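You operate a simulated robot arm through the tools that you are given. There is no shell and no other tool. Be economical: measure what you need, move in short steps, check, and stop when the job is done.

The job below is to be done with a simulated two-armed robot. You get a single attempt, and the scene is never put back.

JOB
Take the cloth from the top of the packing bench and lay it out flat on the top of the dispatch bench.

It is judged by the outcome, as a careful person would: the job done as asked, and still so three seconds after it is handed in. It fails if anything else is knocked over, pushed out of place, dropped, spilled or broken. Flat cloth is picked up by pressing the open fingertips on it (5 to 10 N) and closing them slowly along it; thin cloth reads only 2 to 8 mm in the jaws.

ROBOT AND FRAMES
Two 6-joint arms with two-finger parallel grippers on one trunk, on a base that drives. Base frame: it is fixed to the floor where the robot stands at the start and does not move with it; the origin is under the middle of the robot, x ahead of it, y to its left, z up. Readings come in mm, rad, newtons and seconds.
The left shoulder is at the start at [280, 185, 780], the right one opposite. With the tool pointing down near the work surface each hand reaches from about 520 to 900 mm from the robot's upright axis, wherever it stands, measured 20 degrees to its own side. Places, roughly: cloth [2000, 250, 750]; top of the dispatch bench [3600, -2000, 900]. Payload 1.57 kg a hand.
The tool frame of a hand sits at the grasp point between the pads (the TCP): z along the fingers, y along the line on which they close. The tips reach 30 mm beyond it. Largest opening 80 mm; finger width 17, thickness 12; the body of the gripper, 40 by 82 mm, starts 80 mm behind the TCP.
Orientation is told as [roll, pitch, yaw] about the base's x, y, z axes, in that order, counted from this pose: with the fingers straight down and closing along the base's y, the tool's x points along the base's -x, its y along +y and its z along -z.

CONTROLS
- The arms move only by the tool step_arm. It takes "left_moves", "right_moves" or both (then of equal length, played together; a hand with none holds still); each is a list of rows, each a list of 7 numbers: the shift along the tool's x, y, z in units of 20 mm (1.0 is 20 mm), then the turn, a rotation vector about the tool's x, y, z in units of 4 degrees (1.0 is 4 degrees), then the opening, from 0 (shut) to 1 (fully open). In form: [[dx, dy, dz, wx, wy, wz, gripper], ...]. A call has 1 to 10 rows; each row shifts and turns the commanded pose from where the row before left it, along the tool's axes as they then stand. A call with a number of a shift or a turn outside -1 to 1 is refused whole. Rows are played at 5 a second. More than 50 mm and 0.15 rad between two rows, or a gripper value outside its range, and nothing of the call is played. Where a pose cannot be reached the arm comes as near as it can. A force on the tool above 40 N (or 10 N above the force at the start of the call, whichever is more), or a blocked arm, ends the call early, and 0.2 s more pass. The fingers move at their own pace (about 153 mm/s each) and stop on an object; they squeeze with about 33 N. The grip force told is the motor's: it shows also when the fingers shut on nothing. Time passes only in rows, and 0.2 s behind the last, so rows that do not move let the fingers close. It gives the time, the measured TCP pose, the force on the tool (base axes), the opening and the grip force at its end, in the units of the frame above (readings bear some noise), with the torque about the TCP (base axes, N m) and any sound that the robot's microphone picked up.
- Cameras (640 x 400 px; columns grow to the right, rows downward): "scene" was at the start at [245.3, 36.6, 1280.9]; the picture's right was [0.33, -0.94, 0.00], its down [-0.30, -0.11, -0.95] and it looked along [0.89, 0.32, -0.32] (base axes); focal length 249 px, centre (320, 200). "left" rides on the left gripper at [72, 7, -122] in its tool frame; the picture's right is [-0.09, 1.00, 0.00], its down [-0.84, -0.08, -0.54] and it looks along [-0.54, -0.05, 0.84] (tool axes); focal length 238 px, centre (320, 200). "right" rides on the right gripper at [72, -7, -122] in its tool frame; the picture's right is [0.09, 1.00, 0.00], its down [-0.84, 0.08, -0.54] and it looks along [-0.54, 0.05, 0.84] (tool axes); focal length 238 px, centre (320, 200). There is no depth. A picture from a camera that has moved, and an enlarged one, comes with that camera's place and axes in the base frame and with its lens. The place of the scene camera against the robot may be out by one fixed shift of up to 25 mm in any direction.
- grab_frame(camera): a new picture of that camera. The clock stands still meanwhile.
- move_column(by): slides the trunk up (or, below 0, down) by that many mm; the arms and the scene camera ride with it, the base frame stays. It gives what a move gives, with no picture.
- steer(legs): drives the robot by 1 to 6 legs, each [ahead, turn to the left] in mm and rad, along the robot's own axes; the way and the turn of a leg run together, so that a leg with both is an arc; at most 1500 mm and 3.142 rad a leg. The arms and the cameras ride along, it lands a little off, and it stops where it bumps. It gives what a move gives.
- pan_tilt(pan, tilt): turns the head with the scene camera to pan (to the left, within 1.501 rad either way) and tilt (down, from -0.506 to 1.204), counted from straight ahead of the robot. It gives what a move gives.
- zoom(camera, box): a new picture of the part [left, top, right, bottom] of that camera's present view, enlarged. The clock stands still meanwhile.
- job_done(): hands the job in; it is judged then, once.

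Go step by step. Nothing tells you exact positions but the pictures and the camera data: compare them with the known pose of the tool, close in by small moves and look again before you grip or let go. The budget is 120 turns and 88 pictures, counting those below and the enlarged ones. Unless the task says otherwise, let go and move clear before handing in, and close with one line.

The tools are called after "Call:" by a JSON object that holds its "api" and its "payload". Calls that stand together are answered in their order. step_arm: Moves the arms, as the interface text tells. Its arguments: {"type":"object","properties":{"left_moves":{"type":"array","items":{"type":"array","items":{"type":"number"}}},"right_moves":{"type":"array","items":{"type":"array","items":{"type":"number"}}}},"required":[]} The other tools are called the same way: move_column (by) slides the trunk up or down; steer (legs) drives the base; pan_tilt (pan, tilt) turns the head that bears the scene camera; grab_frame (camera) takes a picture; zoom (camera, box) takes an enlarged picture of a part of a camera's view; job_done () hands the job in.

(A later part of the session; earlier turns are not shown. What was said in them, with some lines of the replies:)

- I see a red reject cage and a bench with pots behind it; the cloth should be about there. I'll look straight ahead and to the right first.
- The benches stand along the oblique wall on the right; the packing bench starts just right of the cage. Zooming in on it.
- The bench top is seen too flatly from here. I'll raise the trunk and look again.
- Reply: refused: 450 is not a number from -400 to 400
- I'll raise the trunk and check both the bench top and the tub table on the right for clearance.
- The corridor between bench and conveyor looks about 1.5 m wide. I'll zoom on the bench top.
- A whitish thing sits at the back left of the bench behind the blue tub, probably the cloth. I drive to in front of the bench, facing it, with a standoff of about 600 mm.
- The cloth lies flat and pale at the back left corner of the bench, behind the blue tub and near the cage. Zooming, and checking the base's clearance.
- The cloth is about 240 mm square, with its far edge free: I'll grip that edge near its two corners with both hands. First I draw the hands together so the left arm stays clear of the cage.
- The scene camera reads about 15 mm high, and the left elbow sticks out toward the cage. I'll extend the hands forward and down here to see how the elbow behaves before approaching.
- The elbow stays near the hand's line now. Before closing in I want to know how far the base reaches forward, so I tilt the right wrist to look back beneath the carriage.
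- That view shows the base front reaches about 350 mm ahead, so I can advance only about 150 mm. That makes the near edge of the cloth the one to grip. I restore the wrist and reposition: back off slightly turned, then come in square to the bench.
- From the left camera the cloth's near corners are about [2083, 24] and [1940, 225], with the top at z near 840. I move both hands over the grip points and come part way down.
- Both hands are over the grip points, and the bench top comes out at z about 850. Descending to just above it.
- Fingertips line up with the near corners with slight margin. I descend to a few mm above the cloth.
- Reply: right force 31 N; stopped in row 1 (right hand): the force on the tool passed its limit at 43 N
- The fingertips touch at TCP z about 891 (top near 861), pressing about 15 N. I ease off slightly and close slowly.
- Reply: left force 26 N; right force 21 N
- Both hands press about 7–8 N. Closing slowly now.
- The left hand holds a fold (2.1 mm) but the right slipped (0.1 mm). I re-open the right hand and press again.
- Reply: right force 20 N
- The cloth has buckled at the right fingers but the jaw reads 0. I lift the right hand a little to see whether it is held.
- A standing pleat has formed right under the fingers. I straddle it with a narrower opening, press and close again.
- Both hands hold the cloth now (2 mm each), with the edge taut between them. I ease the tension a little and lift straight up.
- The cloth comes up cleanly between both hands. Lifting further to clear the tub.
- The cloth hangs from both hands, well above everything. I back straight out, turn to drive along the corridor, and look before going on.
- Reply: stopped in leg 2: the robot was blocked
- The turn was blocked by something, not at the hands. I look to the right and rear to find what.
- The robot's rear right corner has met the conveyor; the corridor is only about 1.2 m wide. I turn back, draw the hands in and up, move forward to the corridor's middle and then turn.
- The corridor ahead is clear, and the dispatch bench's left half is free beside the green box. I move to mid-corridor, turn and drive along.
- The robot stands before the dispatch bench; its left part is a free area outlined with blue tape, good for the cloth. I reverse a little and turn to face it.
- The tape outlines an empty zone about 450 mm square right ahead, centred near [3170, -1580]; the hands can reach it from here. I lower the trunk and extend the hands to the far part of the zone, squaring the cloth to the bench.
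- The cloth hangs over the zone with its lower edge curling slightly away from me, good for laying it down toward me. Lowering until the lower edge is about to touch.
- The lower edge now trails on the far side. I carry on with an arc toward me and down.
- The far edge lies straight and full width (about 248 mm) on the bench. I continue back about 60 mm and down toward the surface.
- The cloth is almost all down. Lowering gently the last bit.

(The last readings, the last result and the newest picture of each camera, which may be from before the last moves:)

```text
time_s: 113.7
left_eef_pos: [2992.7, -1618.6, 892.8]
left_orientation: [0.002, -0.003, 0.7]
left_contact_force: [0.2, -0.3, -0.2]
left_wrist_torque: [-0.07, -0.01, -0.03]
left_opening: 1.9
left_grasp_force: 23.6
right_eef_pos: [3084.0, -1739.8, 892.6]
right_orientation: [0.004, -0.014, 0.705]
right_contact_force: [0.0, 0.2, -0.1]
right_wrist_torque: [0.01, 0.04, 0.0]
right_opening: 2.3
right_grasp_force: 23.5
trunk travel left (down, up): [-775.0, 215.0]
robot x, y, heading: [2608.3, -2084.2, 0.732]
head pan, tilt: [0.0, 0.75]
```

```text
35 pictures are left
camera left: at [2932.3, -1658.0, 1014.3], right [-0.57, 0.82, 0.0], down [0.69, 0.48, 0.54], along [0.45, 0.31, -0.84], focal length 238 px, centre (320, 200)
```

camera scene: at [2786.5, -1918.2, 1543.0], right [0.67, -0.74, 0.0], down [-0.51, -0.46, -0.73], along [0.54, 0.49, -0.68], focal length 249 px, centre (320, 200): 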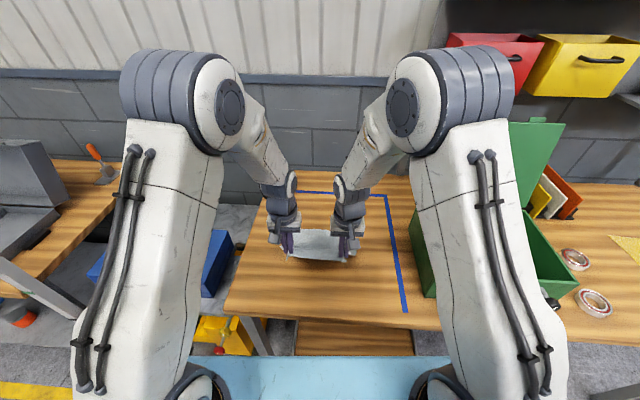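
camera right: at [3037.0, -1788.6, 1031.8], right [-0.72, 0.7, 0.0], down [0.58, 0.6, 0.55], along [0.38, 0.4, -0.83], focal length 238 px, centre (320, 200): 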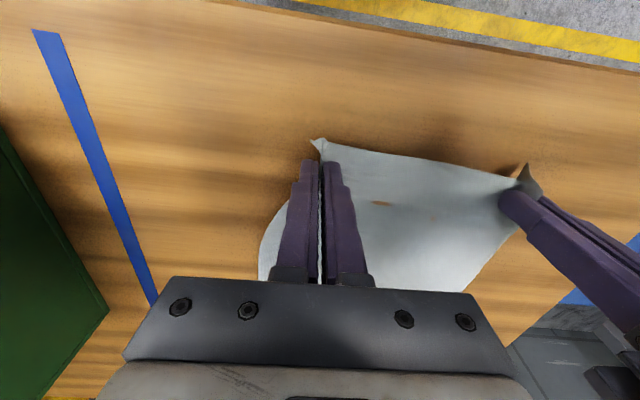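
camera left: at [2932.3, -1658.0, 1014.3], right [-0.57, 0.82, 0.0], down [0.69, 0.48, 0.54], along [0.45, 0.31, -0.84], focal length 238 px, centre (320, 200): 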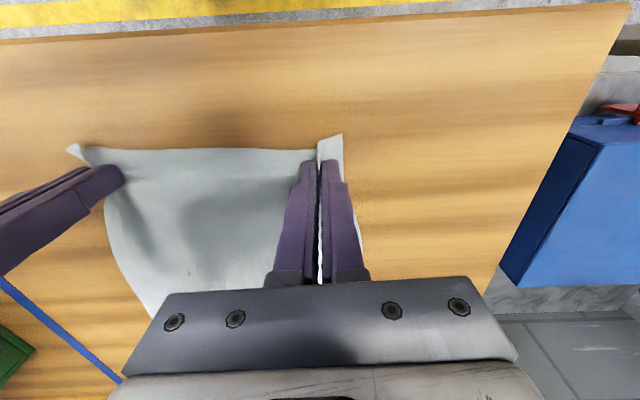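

Call:
{"api": "step_arm", "payload": {"left_moves": [[0, 0, 0.1, 0, 0, 0, 0], [0, 0, 0, 0, 0, 0, 0]], "right_moves": [[0, 0, 0.1, 0, 0, 0, 0], [0, 0, 0, 0, 0, 0, 0]]}}

```text
time_s: 114.3
left_eef_pos: [2993.0, -1618.6, 892.0]
left_orientation: [0.002, -0.003, 0.702]
left_contact_force: [0.2, -0.5, -0.3]
left_wrist_torque: [-0.03, 0.0, 0.01]
left_opening: 1.9
left_grasp_force: 24.0
right_eef_pos: [3083.3, -1739.5, 891.9]
right_orientation: [0.002, -0.015, 0.705]
right_contact_force: [3.6, -3.4, 20.8]
right_wrist_torque: [-0.03, 0.09, 0.02]
right_opening: 2.1
right_grasp_force: 24.3
trunk travel left (down, up): [-775.0, 215.0]
robot x, y, heading: [2608.5, -2084.1, 0.734]
head pan, tilt: [0.0, 0.75]
```

Call:
{"api": "step_arm", "payload": {"left_moves": [[0, 0, 0.04, 0, 0, 0, 0], [0, 0, 0, 0, 0, 0, 0]], "right_moves": [[0, 0, -0.09, 0, 0, 0, 0], [0, 0, 0, 0, 0, 0, 0]]}}

```text
time_s: 114.9
left_eef_pos: [2993.0, -1617.9, 890.6]
left_orientation: [0.003, -0.003, 0.703]
left_contact_force: [-0.5, -2.4, 14.6]
left_wrist_torque: [-0.13, 0.08, 0.01]
left_opening: 2.2
left_grasp_force: 23.3
right_eef_pos: [3083.6, -1740.3, 891.5]
right_orientation: [0.003, -0.012, 0.705]
right_contact_force: [-0.5, 0.4, 0.4]
right_wrist_torque: [0.01, 0.04, -0.01]
right_opening: 2.2
right_grasp_force: 23.2
trunk travel left (down, up): [-775.0, 215.0]
robot x, y, heading: [2608.9, -2086.5, 0.73]
head pan, tilt: [0.0, 0.75]
```

Both fingertips are at the surface. I trim to a light press and open slowly, which should spread the gathers flat.

Call:
{"api": "step_arm", "payload": {"left_moves": [[0, 0, -0.03, 0, 0, 0, 0], [0, 0, 0, 0, 0, 0, 0.06], [0, 0, 0, 0, 0, 0, 0.12], [0, 0, 0, 0, 0, 0, 0.18], [0, 0, 0, 0, 0, 0, 0.24], [0, 0, 0, 0, 0, 0, 0.3], [0, 0, 0, 0, 0, 0, 0.36], [0, 0, 0, 0, 0, 0, 0.42], [0, 0, 0, 0, 0, 0, 0.48]], "right_moves": [[0, 0, 0.04, 0, 0, 0, 0], [0, 0, 0, 0, 0, 0, 0.06], [0, 0, 0, 0, 0, 0, 0.12], [0, 0, 0, 0, 0, 0, 0.18], [0, 0, 0, 0, 0, 0, 0.24], [0, 0, 0, 0, 0, 0, 0.3], [0, 0, 0, 0, 0, 0, 0.36], [0, 0, 0, 0, 0, 0, 0.42], [0, 0, 0, 0, 0, 0, 0.48]]}}

Call:
{"api": "grab_frame", "payload": {"camera": "left"}}

Call:
{"api": "grab_frame", "payload": {"camera": "right"}}

```text
time_s: 116.9
left_eef_pos: [2993.0, -1618.0, 891.2]
left_orientation: [0.002, -0.003, 0.702]
left_contact_force: [0.0, 0.7, 2.1]
left_wrist_torque: [-0.02, 0.01, -0.01]
left_opening: 37.4
left_grasp_force: 0.0
right_eef_pos: [3082.0, -1739.3, 891.1]
right_orientation: [0.003, -0.01, 0.704]
right_contact_force: [-0.1, 0.1, -0.4]
right_wrist_torque: [0.01, 0.02, -0.03]
right_opening: 38.2
right_grasp_force: 0.1
trunk travel left (down, up): [-775.0, 215.0]
robot x, y, heading: [2609.5, -2090.3, 0.73]
head pan, tilt: [0.0, 0.75]
```

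```text
34 pictures are left
camera left: at [2932.0, -1657.2, 1012.9], right [-0.57, 0.82, 0.0], down [0.69, 0.48, 0.54], along [0.45, 0.31, -0.84], focal length 238 px, centre (320, 200)
```

left: 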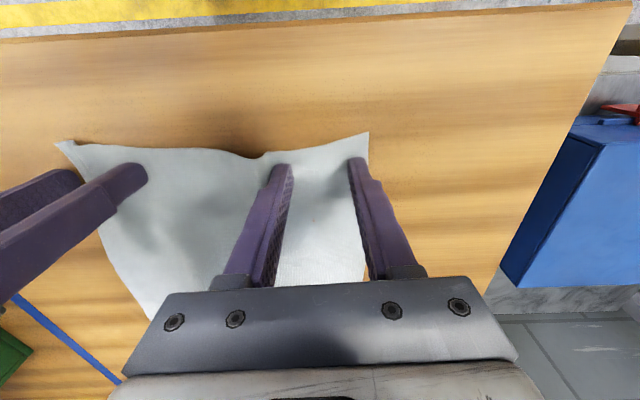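

```text
33 pictures are left
camera right: at [3032.8, -1792.4, 1012.3], right [-0.72, 0.7, 0.0], down [0.58, 0.6, 0.55], along [0.38, 0.4, -0.83], focal length 238 px, centre (320, 200)
```

right: 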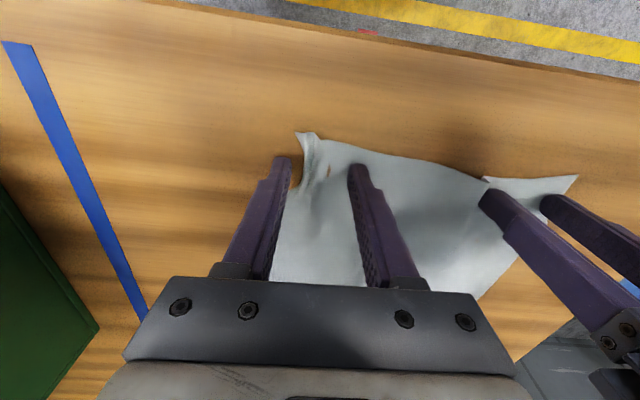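

The left corner is spread; the right corner still has a small gather. I lift off and look from above.

Call:
{"api": "step_arm", "payload": {"left_moves": [[0, 0, -0.5, 0, 0, 0, 0.5], [0, 0, -1, 0, 0, 0, 0.5], [0, 0, -1, 0, 0, 0, 0.5], [0, 0, -1, 0, 0, 0, 0.5], [0.8, 0.8, -1, 0, 0, 0, 0.5], [0.8, 0.8, -1, 0, 0, 0, 0.5], [0, 0.8, -1, 0, 0, 0, 0.5]], "right_moves": [[0, 0, -0.5, 0, 0, 0, 0.5], [0, 0, -1, 0, 0, 0, 0.5], [0, 0, -1, 0, 0, 0, 0.5], [0, 0, -1, 0, 0, 0, 0.5], [0, 0, -1, 0, 0, 0, 0.5], [0, -0.2, -1, 0, 0, 0, 0.5], [0, -0.2, -1, 0, 0, 0, 0.5]]}}

Call:
{"api": "grab_frame", "payload": {"camera": "right"}}

Call:
{"api": "zoom", "payload": {"camera": "scene", "box": [240, 220, 400, 320]}}

```text
time_s: 118.5
left_eef_pos: [2936.0, -1603.0, 1019.3]
left_orientation: [0.002, -0.004, 0.701]
left_contact_force: [0.2, -0.6, -0.5]
left_wrist_torque: [0.02, 0.02, 0.02]
left_opening: 40.0
left_grasp_force: 0.1
right_eef_pos: [3088.4, -1748.2, 1020.8]
right_orientation: [0.003, -0.013, 0.705]
right_contact_force: [0.6, -0.6, 0.5]
right_wrist_torque: [-0.03, -0.01, 0.01]
right_opening: 39.9
right_grasp_force: 0.0
trunk travel left (down, up): [-775.0, 215.0]
robot x, y, heading: [2609.2, -2086.7, 0.737]
head pan, tilt: [0.0, 0.75]
```

```text
32 pictures are left
camera right: at [3037.6, -1800.4, 1141.5], right [-0.72, 0.7, 0.0], down [0.58, 0.6, 0.55], along [0.38, 0.4, -0.83], focal length 238 px, centre (320, 200)
```

right: 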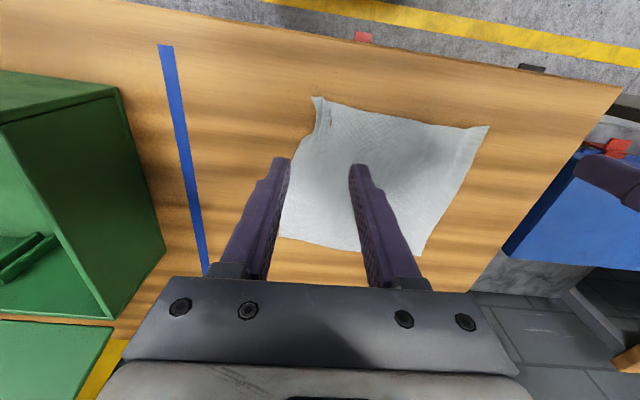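

```text
4.00 times, centred on (320, 270) of scene
camera zoom: at [2786.7, -1918.1, 1543.0], right [0.67, -0.74, 0.0], down [-0.51, -0.46, -0.73], along [0.54, 0.49, -0.68], focal length 997 px, centre (320, -80)
```

zoom: 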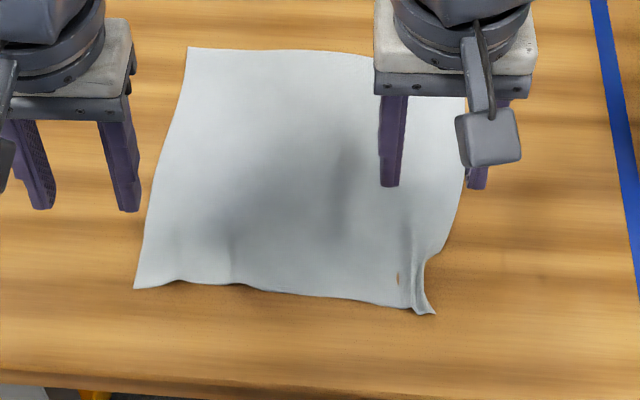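

The cloth lies flat except a small pleat at its near right corner. I'll straddle the pleat with the right fingers, press lightly and spread it outward.

Call:
{"api": "step_arm", "payload": {"right_moves": [[-0.29, 0.29, 0, 0, 0, 0, 0.25], [0, 0, 1, 0, 0, 0, 0.25], [0, 0, 1, 0, 0, 0, 0.25], [0, 0, 1, 0, 0, 0, 0.25], [0, 0, 1, 0, 0, 0, 0.25], [0, 0, 1, 0, 0, 0, 0.25], [0, 0, 0.9, 0, 0, 0, 0.25]]}}

Call:
{"api": "grab_frame", "payload": {"camera": "right"}}

```text
time_s: 120.1
left_eef_pos: [2936.8, -1601.4, 1019.9]
left_orientation: [0.002, -0.005, 0.702]
left_contact_force: [-0.3, 0.4, -0.3]
left_wrist_torque: [0.0, 0.0, -0.01]
left_opening: 39.9
left_grasp_force: 0.1
right_eef_pos: [3088.2, -1738.8, 901.8]
right_orientation: [0.002, -0.011, 0.706]
right_contact_force: [0.1, 0.4, 0.1]
right_wrist_torque: [-0.02, 0.03, 0.01]
right_opening: 20.2
right_grasp_force: 0.1
trunk travel left (down, up): [-775.0, 215.0]
robot x, y, heading: [2610.3, -2087.0, 0.735]
head pan, tilt: [0.0, 0.75]
```

```text
30 pictures are left
camera right: at [3038.3, -1790.9, 1023.4], right [-0.72, 0.7, 0.0], down [0.58, 0.6, 0.55], along [0.38, 0.4, -0.83], focal length 238 px, centre (320, 200)
```

right: 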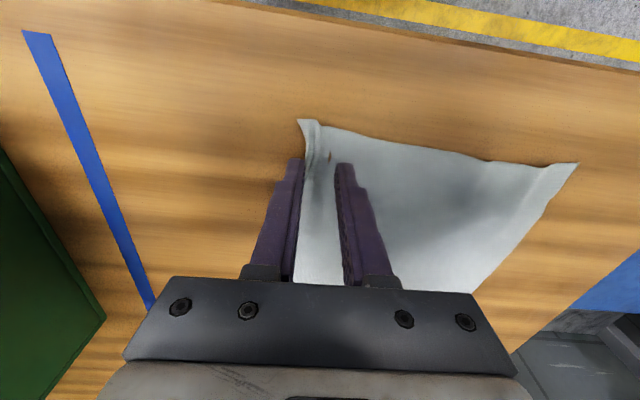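

Call:
{"api": "step_arm", "payload": {"right_moves": [[0.35, 0.25, 0, 0, 0, 0, 0.2], [0, 0, 0.3, 0, 0, 0, 0.2], [0, 0, 0.18, 0, 0, 0, 0.2], [0, 0, 0.05, 0, 0, 0, 0.2], [0, 0, 0, 0, 0, 0, 0.2]]}}

Call:
{"api": "zoom", "payload": {"camera": "right", "box": [240, 90, 400, 190]}}

```text
time_s: 121.3
left_eef_pos: [2938.8, -1602.9, 1020.0]
left_orientation: [0.001, -0.004, 0.702]
left_contact_force: [0.1, 0.7, 0.7]
left_wrist_torque: [-0.04, 0.04, 0.0]
left_opening: 40.1
left_grasp_force: 0.1
right_eef_pos: [3079.3, -1739.1, 892.1]
right_orientation: [0.005, -0.012, 0.705]
right_contact_force: [0.7, 0.2, 0.3]
right_wrist_torque: [0.02, 0.0, -0.02]
right_opening: 16.2
right_grasp_force: 0.0
trunk travel left (down, up): [-775.0, 215.0]
robot x, y, heading: [2604.6, -2084.9, 0.734]
head pan, tilt: [0.0, 0.75]
```

```text
4.00 times, centred on (320, 140) of right
camera zoom: at [3029.9, -1791.8, 1013.7], right [-0.72, 0.7, 0.0], down [0.58, 0.6, 0.55], along [0.38, 0.4, -0.83], focal length 953 px, centre (320, 440)
```

zoom: 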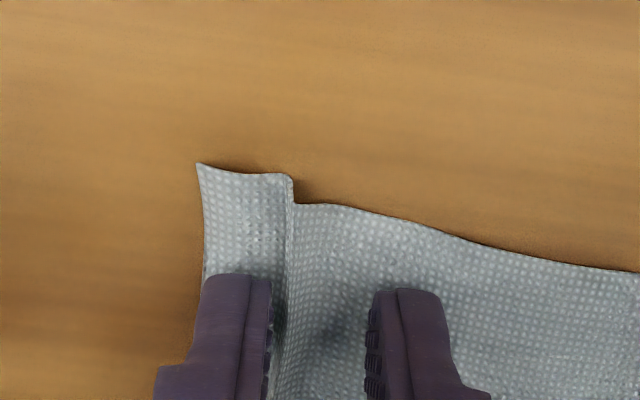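

The outer finger is on the flap and the inner one past the pleat. Pressing lightly.

Call:
{"api": "step_arm", "payload": {"right_moves": [[0, 0, 0.05, 0, 0, 0, 0.2], [0, 0, 0, 0, 0, 0, 0.2]]}}

```text
time_s: 121.9
left_eef_pos: [2936.7, -1603.0, 1020.5]
left_orientation: [0.003, -0.003, 0.702]
left_contact_force: [-0.4, 0.7, 0.1]
left_wrist_torque: [0.0, 0.04, 0.04]
left_opening: 40.0
left_grasp_force: 0.1
right_eef_pos: [3080.4, -1738.7, 892.2]
right_orientation: [0.003, -0.012, 0.705]
right_contact_force: [0.3, 0.4, -0.3]
right_wrist_torque: [0.0, -0.02, 0.01]
right_opening: 15.9
right_grasp_force: 0.0
trunk travel left (down, up): [-775.0, 215.0]
robot x, y, heading: [2609.0, -2085.8, 0.732]
head pan, tilt: [0.0, 0.75]
```

Call:
{"api": "step_arm", "payload": {"right_moves": [[0, 0, 0.06, 0, 0, 0, 0.2], [0, 0, 0, 0, 0, 0, 0.2]]}}

```text
time_s: 122.5
left_eef_pos: [2938.5, -1602.0, 1020.2]
left_orientation: [0.002, -0.002, 0.702]
left_contact_force: [0.2, 0.3, 1.4]
left_wrist_torque: [0.02, -0.02, -0.01]
left_opening: 40.1
left_grasp_force: 0.1
right_eef_pos: [3079.8, -1738.8, 891.3]
right_orientation: [0.004, -0.012, 0.704]
right_contact_force: [0.6, -0.9, 9.7]
right_wrist_torque: [-0.14, -0.07, 0.0]
right_opening: 16.7
right_grasp_force: 0.5
trunk travel left (down, up): [-775.0, 215.0]
robot x, y, heading: [2608.9, -2086.2, 0.735]
head pan, tilt: [0.0, 0.75]
```

Call:
{"api": "step_arm", "payload": {"right_moves": [[0, -0.09, 0, 0, 0, 0, 0.25], [0, -0.09, 0, 0, 0, 0, 0.3], [0, -0.09, 0, 0, 0, 0, 0.35], [0, -0.09, 0, 0, 0, 0, 0.4], [0, -0.09, 0, 0, 0, 0, 0.45], [0, -0.09, 0, 0, 0, 0, 0.5], [0, -0.09, 0, 0, 0, 0, 0.55], [0, -0.09, 0, 0, 0, 0, 0.6]]}}

Call:
{"api": "grab_frame", "payload": {"camera": "right"}}

```text
time_s: 124.3
left_eef_pos: [2936.7, -1601.9, 1020.3]
left_orientation: [0.002, -0.005, 0.701]
left_contact_force: [0.1, 0.5, 0.6]
left_wrist_torque: [0.02, 0.02, 0.01]
left_opening: 40.0
left_grasp_force: 0.0
right_eef_pos: [3090.1, -1749.5, 891.1]
right_orientation: [0.003, -0.011, 0.704]
right_contact_force: [-0.8, 3.5, 14.8]
right_wrist_torque: [-0.22, -0.11, 0.01]
right_opening: 42.7
right_grasp_force: 0.1
trunk travel left (down, up): [-775.0, 215.0]
robot x, y, heading: [2609.9, -2084.0, 0.733]
head pan, tilt: [0.0, 0.75]
```

```text
28 pictures are left
camera right: at [3040.2, -1802.3, 1011.8], right [-0.72, 0.7, 0.0], down [0.58, 0.6, 0.55], along [0.38, 0.4, -0.83], focal length 238 px, centre (320, 200)
```

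right: 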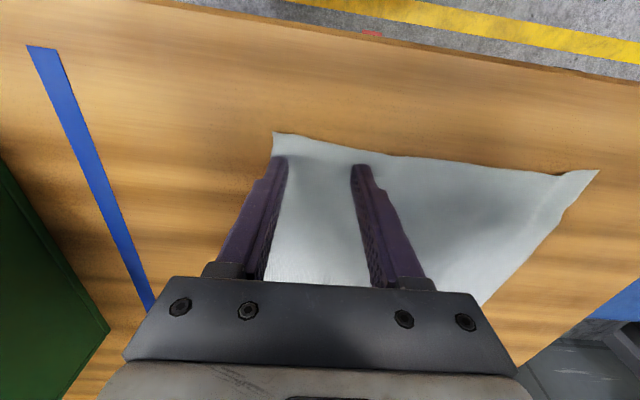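

The pleat is spread out. I lift straight off, move both hands back and up, and check the whole cloth.

Call:
{"api": "step_arm", "payload": {"left_moves": [[0, 0, -0.5, 0, 0, 0, 0.5], [0, 0, -1, 0, 0, 0, 0.5], [0, 0.5, -1, 0, 0, 0, 0.5], [0, 1, -1, 0, 0, 0, 0.5], [0, 1, -1, 0, 0, 0, 0.5], [0, 1, -1, 0, 0, 0, 0.5], [0, 1, -1, 0, 0, 0, 0.5], [0, 1, -1, 0, 0, 0, 0.5]], "right_moves": [[0, 0, -0.5, 0, 0, 0, 0.6], [0, 0, -1, 0, 0, 0, 0.6], [0, 0, -1, 0, 0, 0, 0.6], [0, 0, -1, 0, 0, 0, 0.6], [0, 0, -1, 0, 0, 0, 0.6], [0.7, -0.7, -1, 0, 0, 0, 0.6], [0.7, -0.7, -1, 0, 0, 0, 0.6], [0.7, -0.7, -1, 0, 0, 0, 0.6]]}}

Call:
{"api": "pan_tilt", "payload": {"pan": 0.0, "tilt": 0.95}}

Call:
{"api": "grab_frame", "payload": {"camera": "scene"}}

Call:
{"api": "zoom", "payload": {"camera": "scene", "box": [240, 140, 400, 240]}}

```text
time_s: 126.1
left_eef_pos: [2865.9, -1520.6, 1170.3]
left_orientation: [0.002, -0.002, 0.702]
left_contact_force: [-0.1, 0.6, -0.6]
left_wrist_torque: [-0.02, 0.01, 0.05]
left_opening: 40.1
left_grasp_force: 0.0
right_eef_pos: [3086.4, -1810.5, 1041.0]
right_orientation: [0.004, -0.012, 0.705]
right_contact_force: [0.0, 0.4, -1.0]
right_wrist_torque: [0.02, 0.0, -0.01]
right_opening: 48.0
right_grasp_force: 0.1
trunk travel left (down, up): [-775.0, 215.0]
robot x, y, heading: [2606.4, -2083.9, 0.73]
head pan, tilt: [0.0, 0.75]
```

```text
time_s: 126.8
left_eef_pos: [2867.6, -1520.5, 1170.0]
left_orientation: [0.002, -0.005, 0.701]
left_contact_force: [-0.2, 0.3, 0.6]
left_wrist_torque: [-0.01, 0.03, -0.02]
left_opening: 40.1
left_grasp_force: 0.1
right_eef_pos: [3086.7, -1810.9, 1038.7]
right_orientation: [0.003, -0.012, 0.706]
right_contact_force: [0.1, -0.3, 0.1]
right_wrist_torque: [0.01, 0.01, -0.02]
right_opening: 47.8
right_grasp_force: 0.1
trunk travel left (down, up): [-775.0, 215.0]
robot x, y, heading: [2604.7, -2082.7, 0.728]
head pan, tilt: [0.0, 0.949]
```

```text
27 pictures are left
camera scene: at [2779.0, -1925.0, 1527.5], right [0.67, -0.74, 0.0], down [-0.6, -0.54, -0.58], along [0.43, 0.39, -0.81], focal length 249 px, centre (320, 200)
```

scene: 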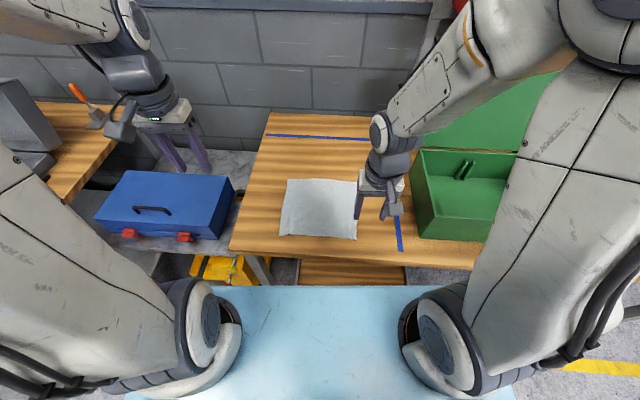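

```text
4.00 times, centred on (320, 190) of scene
camera zoom: at [2779.0, -1925.0, 1527.5], right [0.67, -0.74, 0.0], down [-0.6, -0.54, -0.58], along [0.43, 0.39, -0.81], focal length 997 px, centre (320, 240)
```

zoom: 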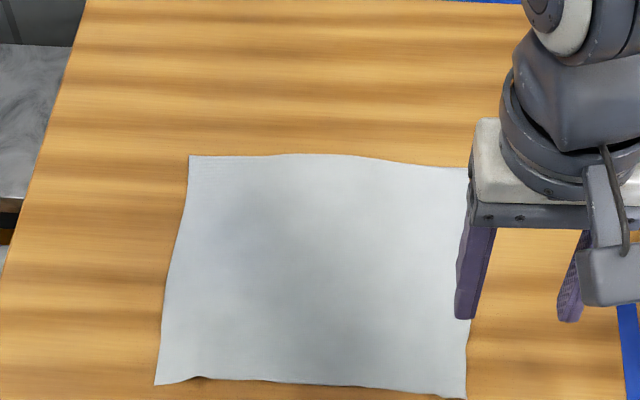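

The cloth lies flat. I raise the right hand clear, toward me, and take a last look.

Call:
{"api": "step_arm", "payload": {"right_moves": [[0, 0, -1, 0, 0, 0, 0.6], [0.3, 0, -1, 0, 0, 0, 0.6], [0.5, 0, -1, 0, 0, 0, 0.6], [0.5, 0, -1, 0, 0, 0, 0.6], [0.5, 0, -1, 0, 0, 0, 0.6], [0.5, 0, -1, 0, 0, 0, 0.6], [0, -0.5, -1, 0, 0, 0, 0.6], [0, -0.5, -1, 0, 0, 0, 0.6]]}}

Call:
{"api": "zoom", "payload": {"camera": "scene", "box": [220, 120, 460, 270]}}

```text
time_s: 128.6
left_eef_pos: [2867.4, -1521.1, 1168.9]
left_orientation: [0.002, -0.003, 0.701]
left_contact_force: [0.0, 0.4, -0.3]
left_wrist_torque: [0.02, -0.01, -0.05]
left_opening: 40.0
left_grasp_force: 0.2
right_eef_pos: [3064.1, -1856.4, 1199.3]
right_orientation: [0.002, -0.006, 0.705]
right_contact_force: [-0.5, -0.5, -0.1]
right_wrist_torque: [0.01, -0.01, 0.0]
right_opening: 47.9
right_grasp_force: 0.0
trunk travel left (down, up): [-775.0, 215.0]
robot x, y, heading: [2610.3, -2087.3, 0.734]
head pan, tilt: [0.0, 0.949]
```

```text
2.67 times, centred on (340, 195) of scene
camera zoom: at [2779.1, -1924.8, 1527.4], right [0.67, -0.74, 0.0], down [-0.6, -0.54, -0.58], along [0.43, 0.39, -0.81], focal length 665 px, centre (267, 213)
```

zoom: 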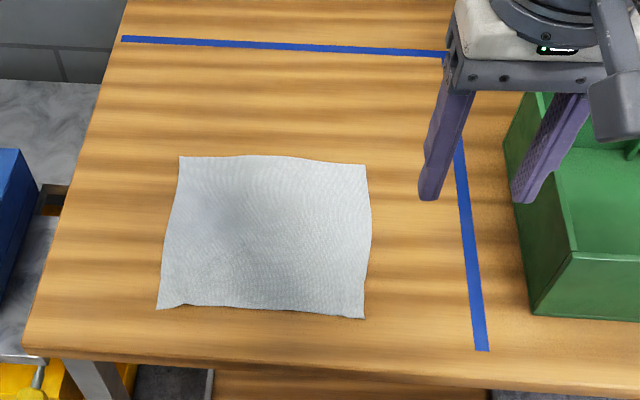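

The cloth lies flat and fully spread on the dispatch bench inside the taped zone, and both hands are clear. Handing in.

Call:
{"api": "job_done", "payload": {}}

```text
The job is handed in.
```

The cloth is off the packing bench and laid out flat on the dispatch bench, inside the taped zone left of the green box, with both hands clear of it. On the way, the robot's rear right corner touched the conveyor during a turn. I backed off at once, and nothing looked moved in the pictures, though I did not check the conveyor's position closely.
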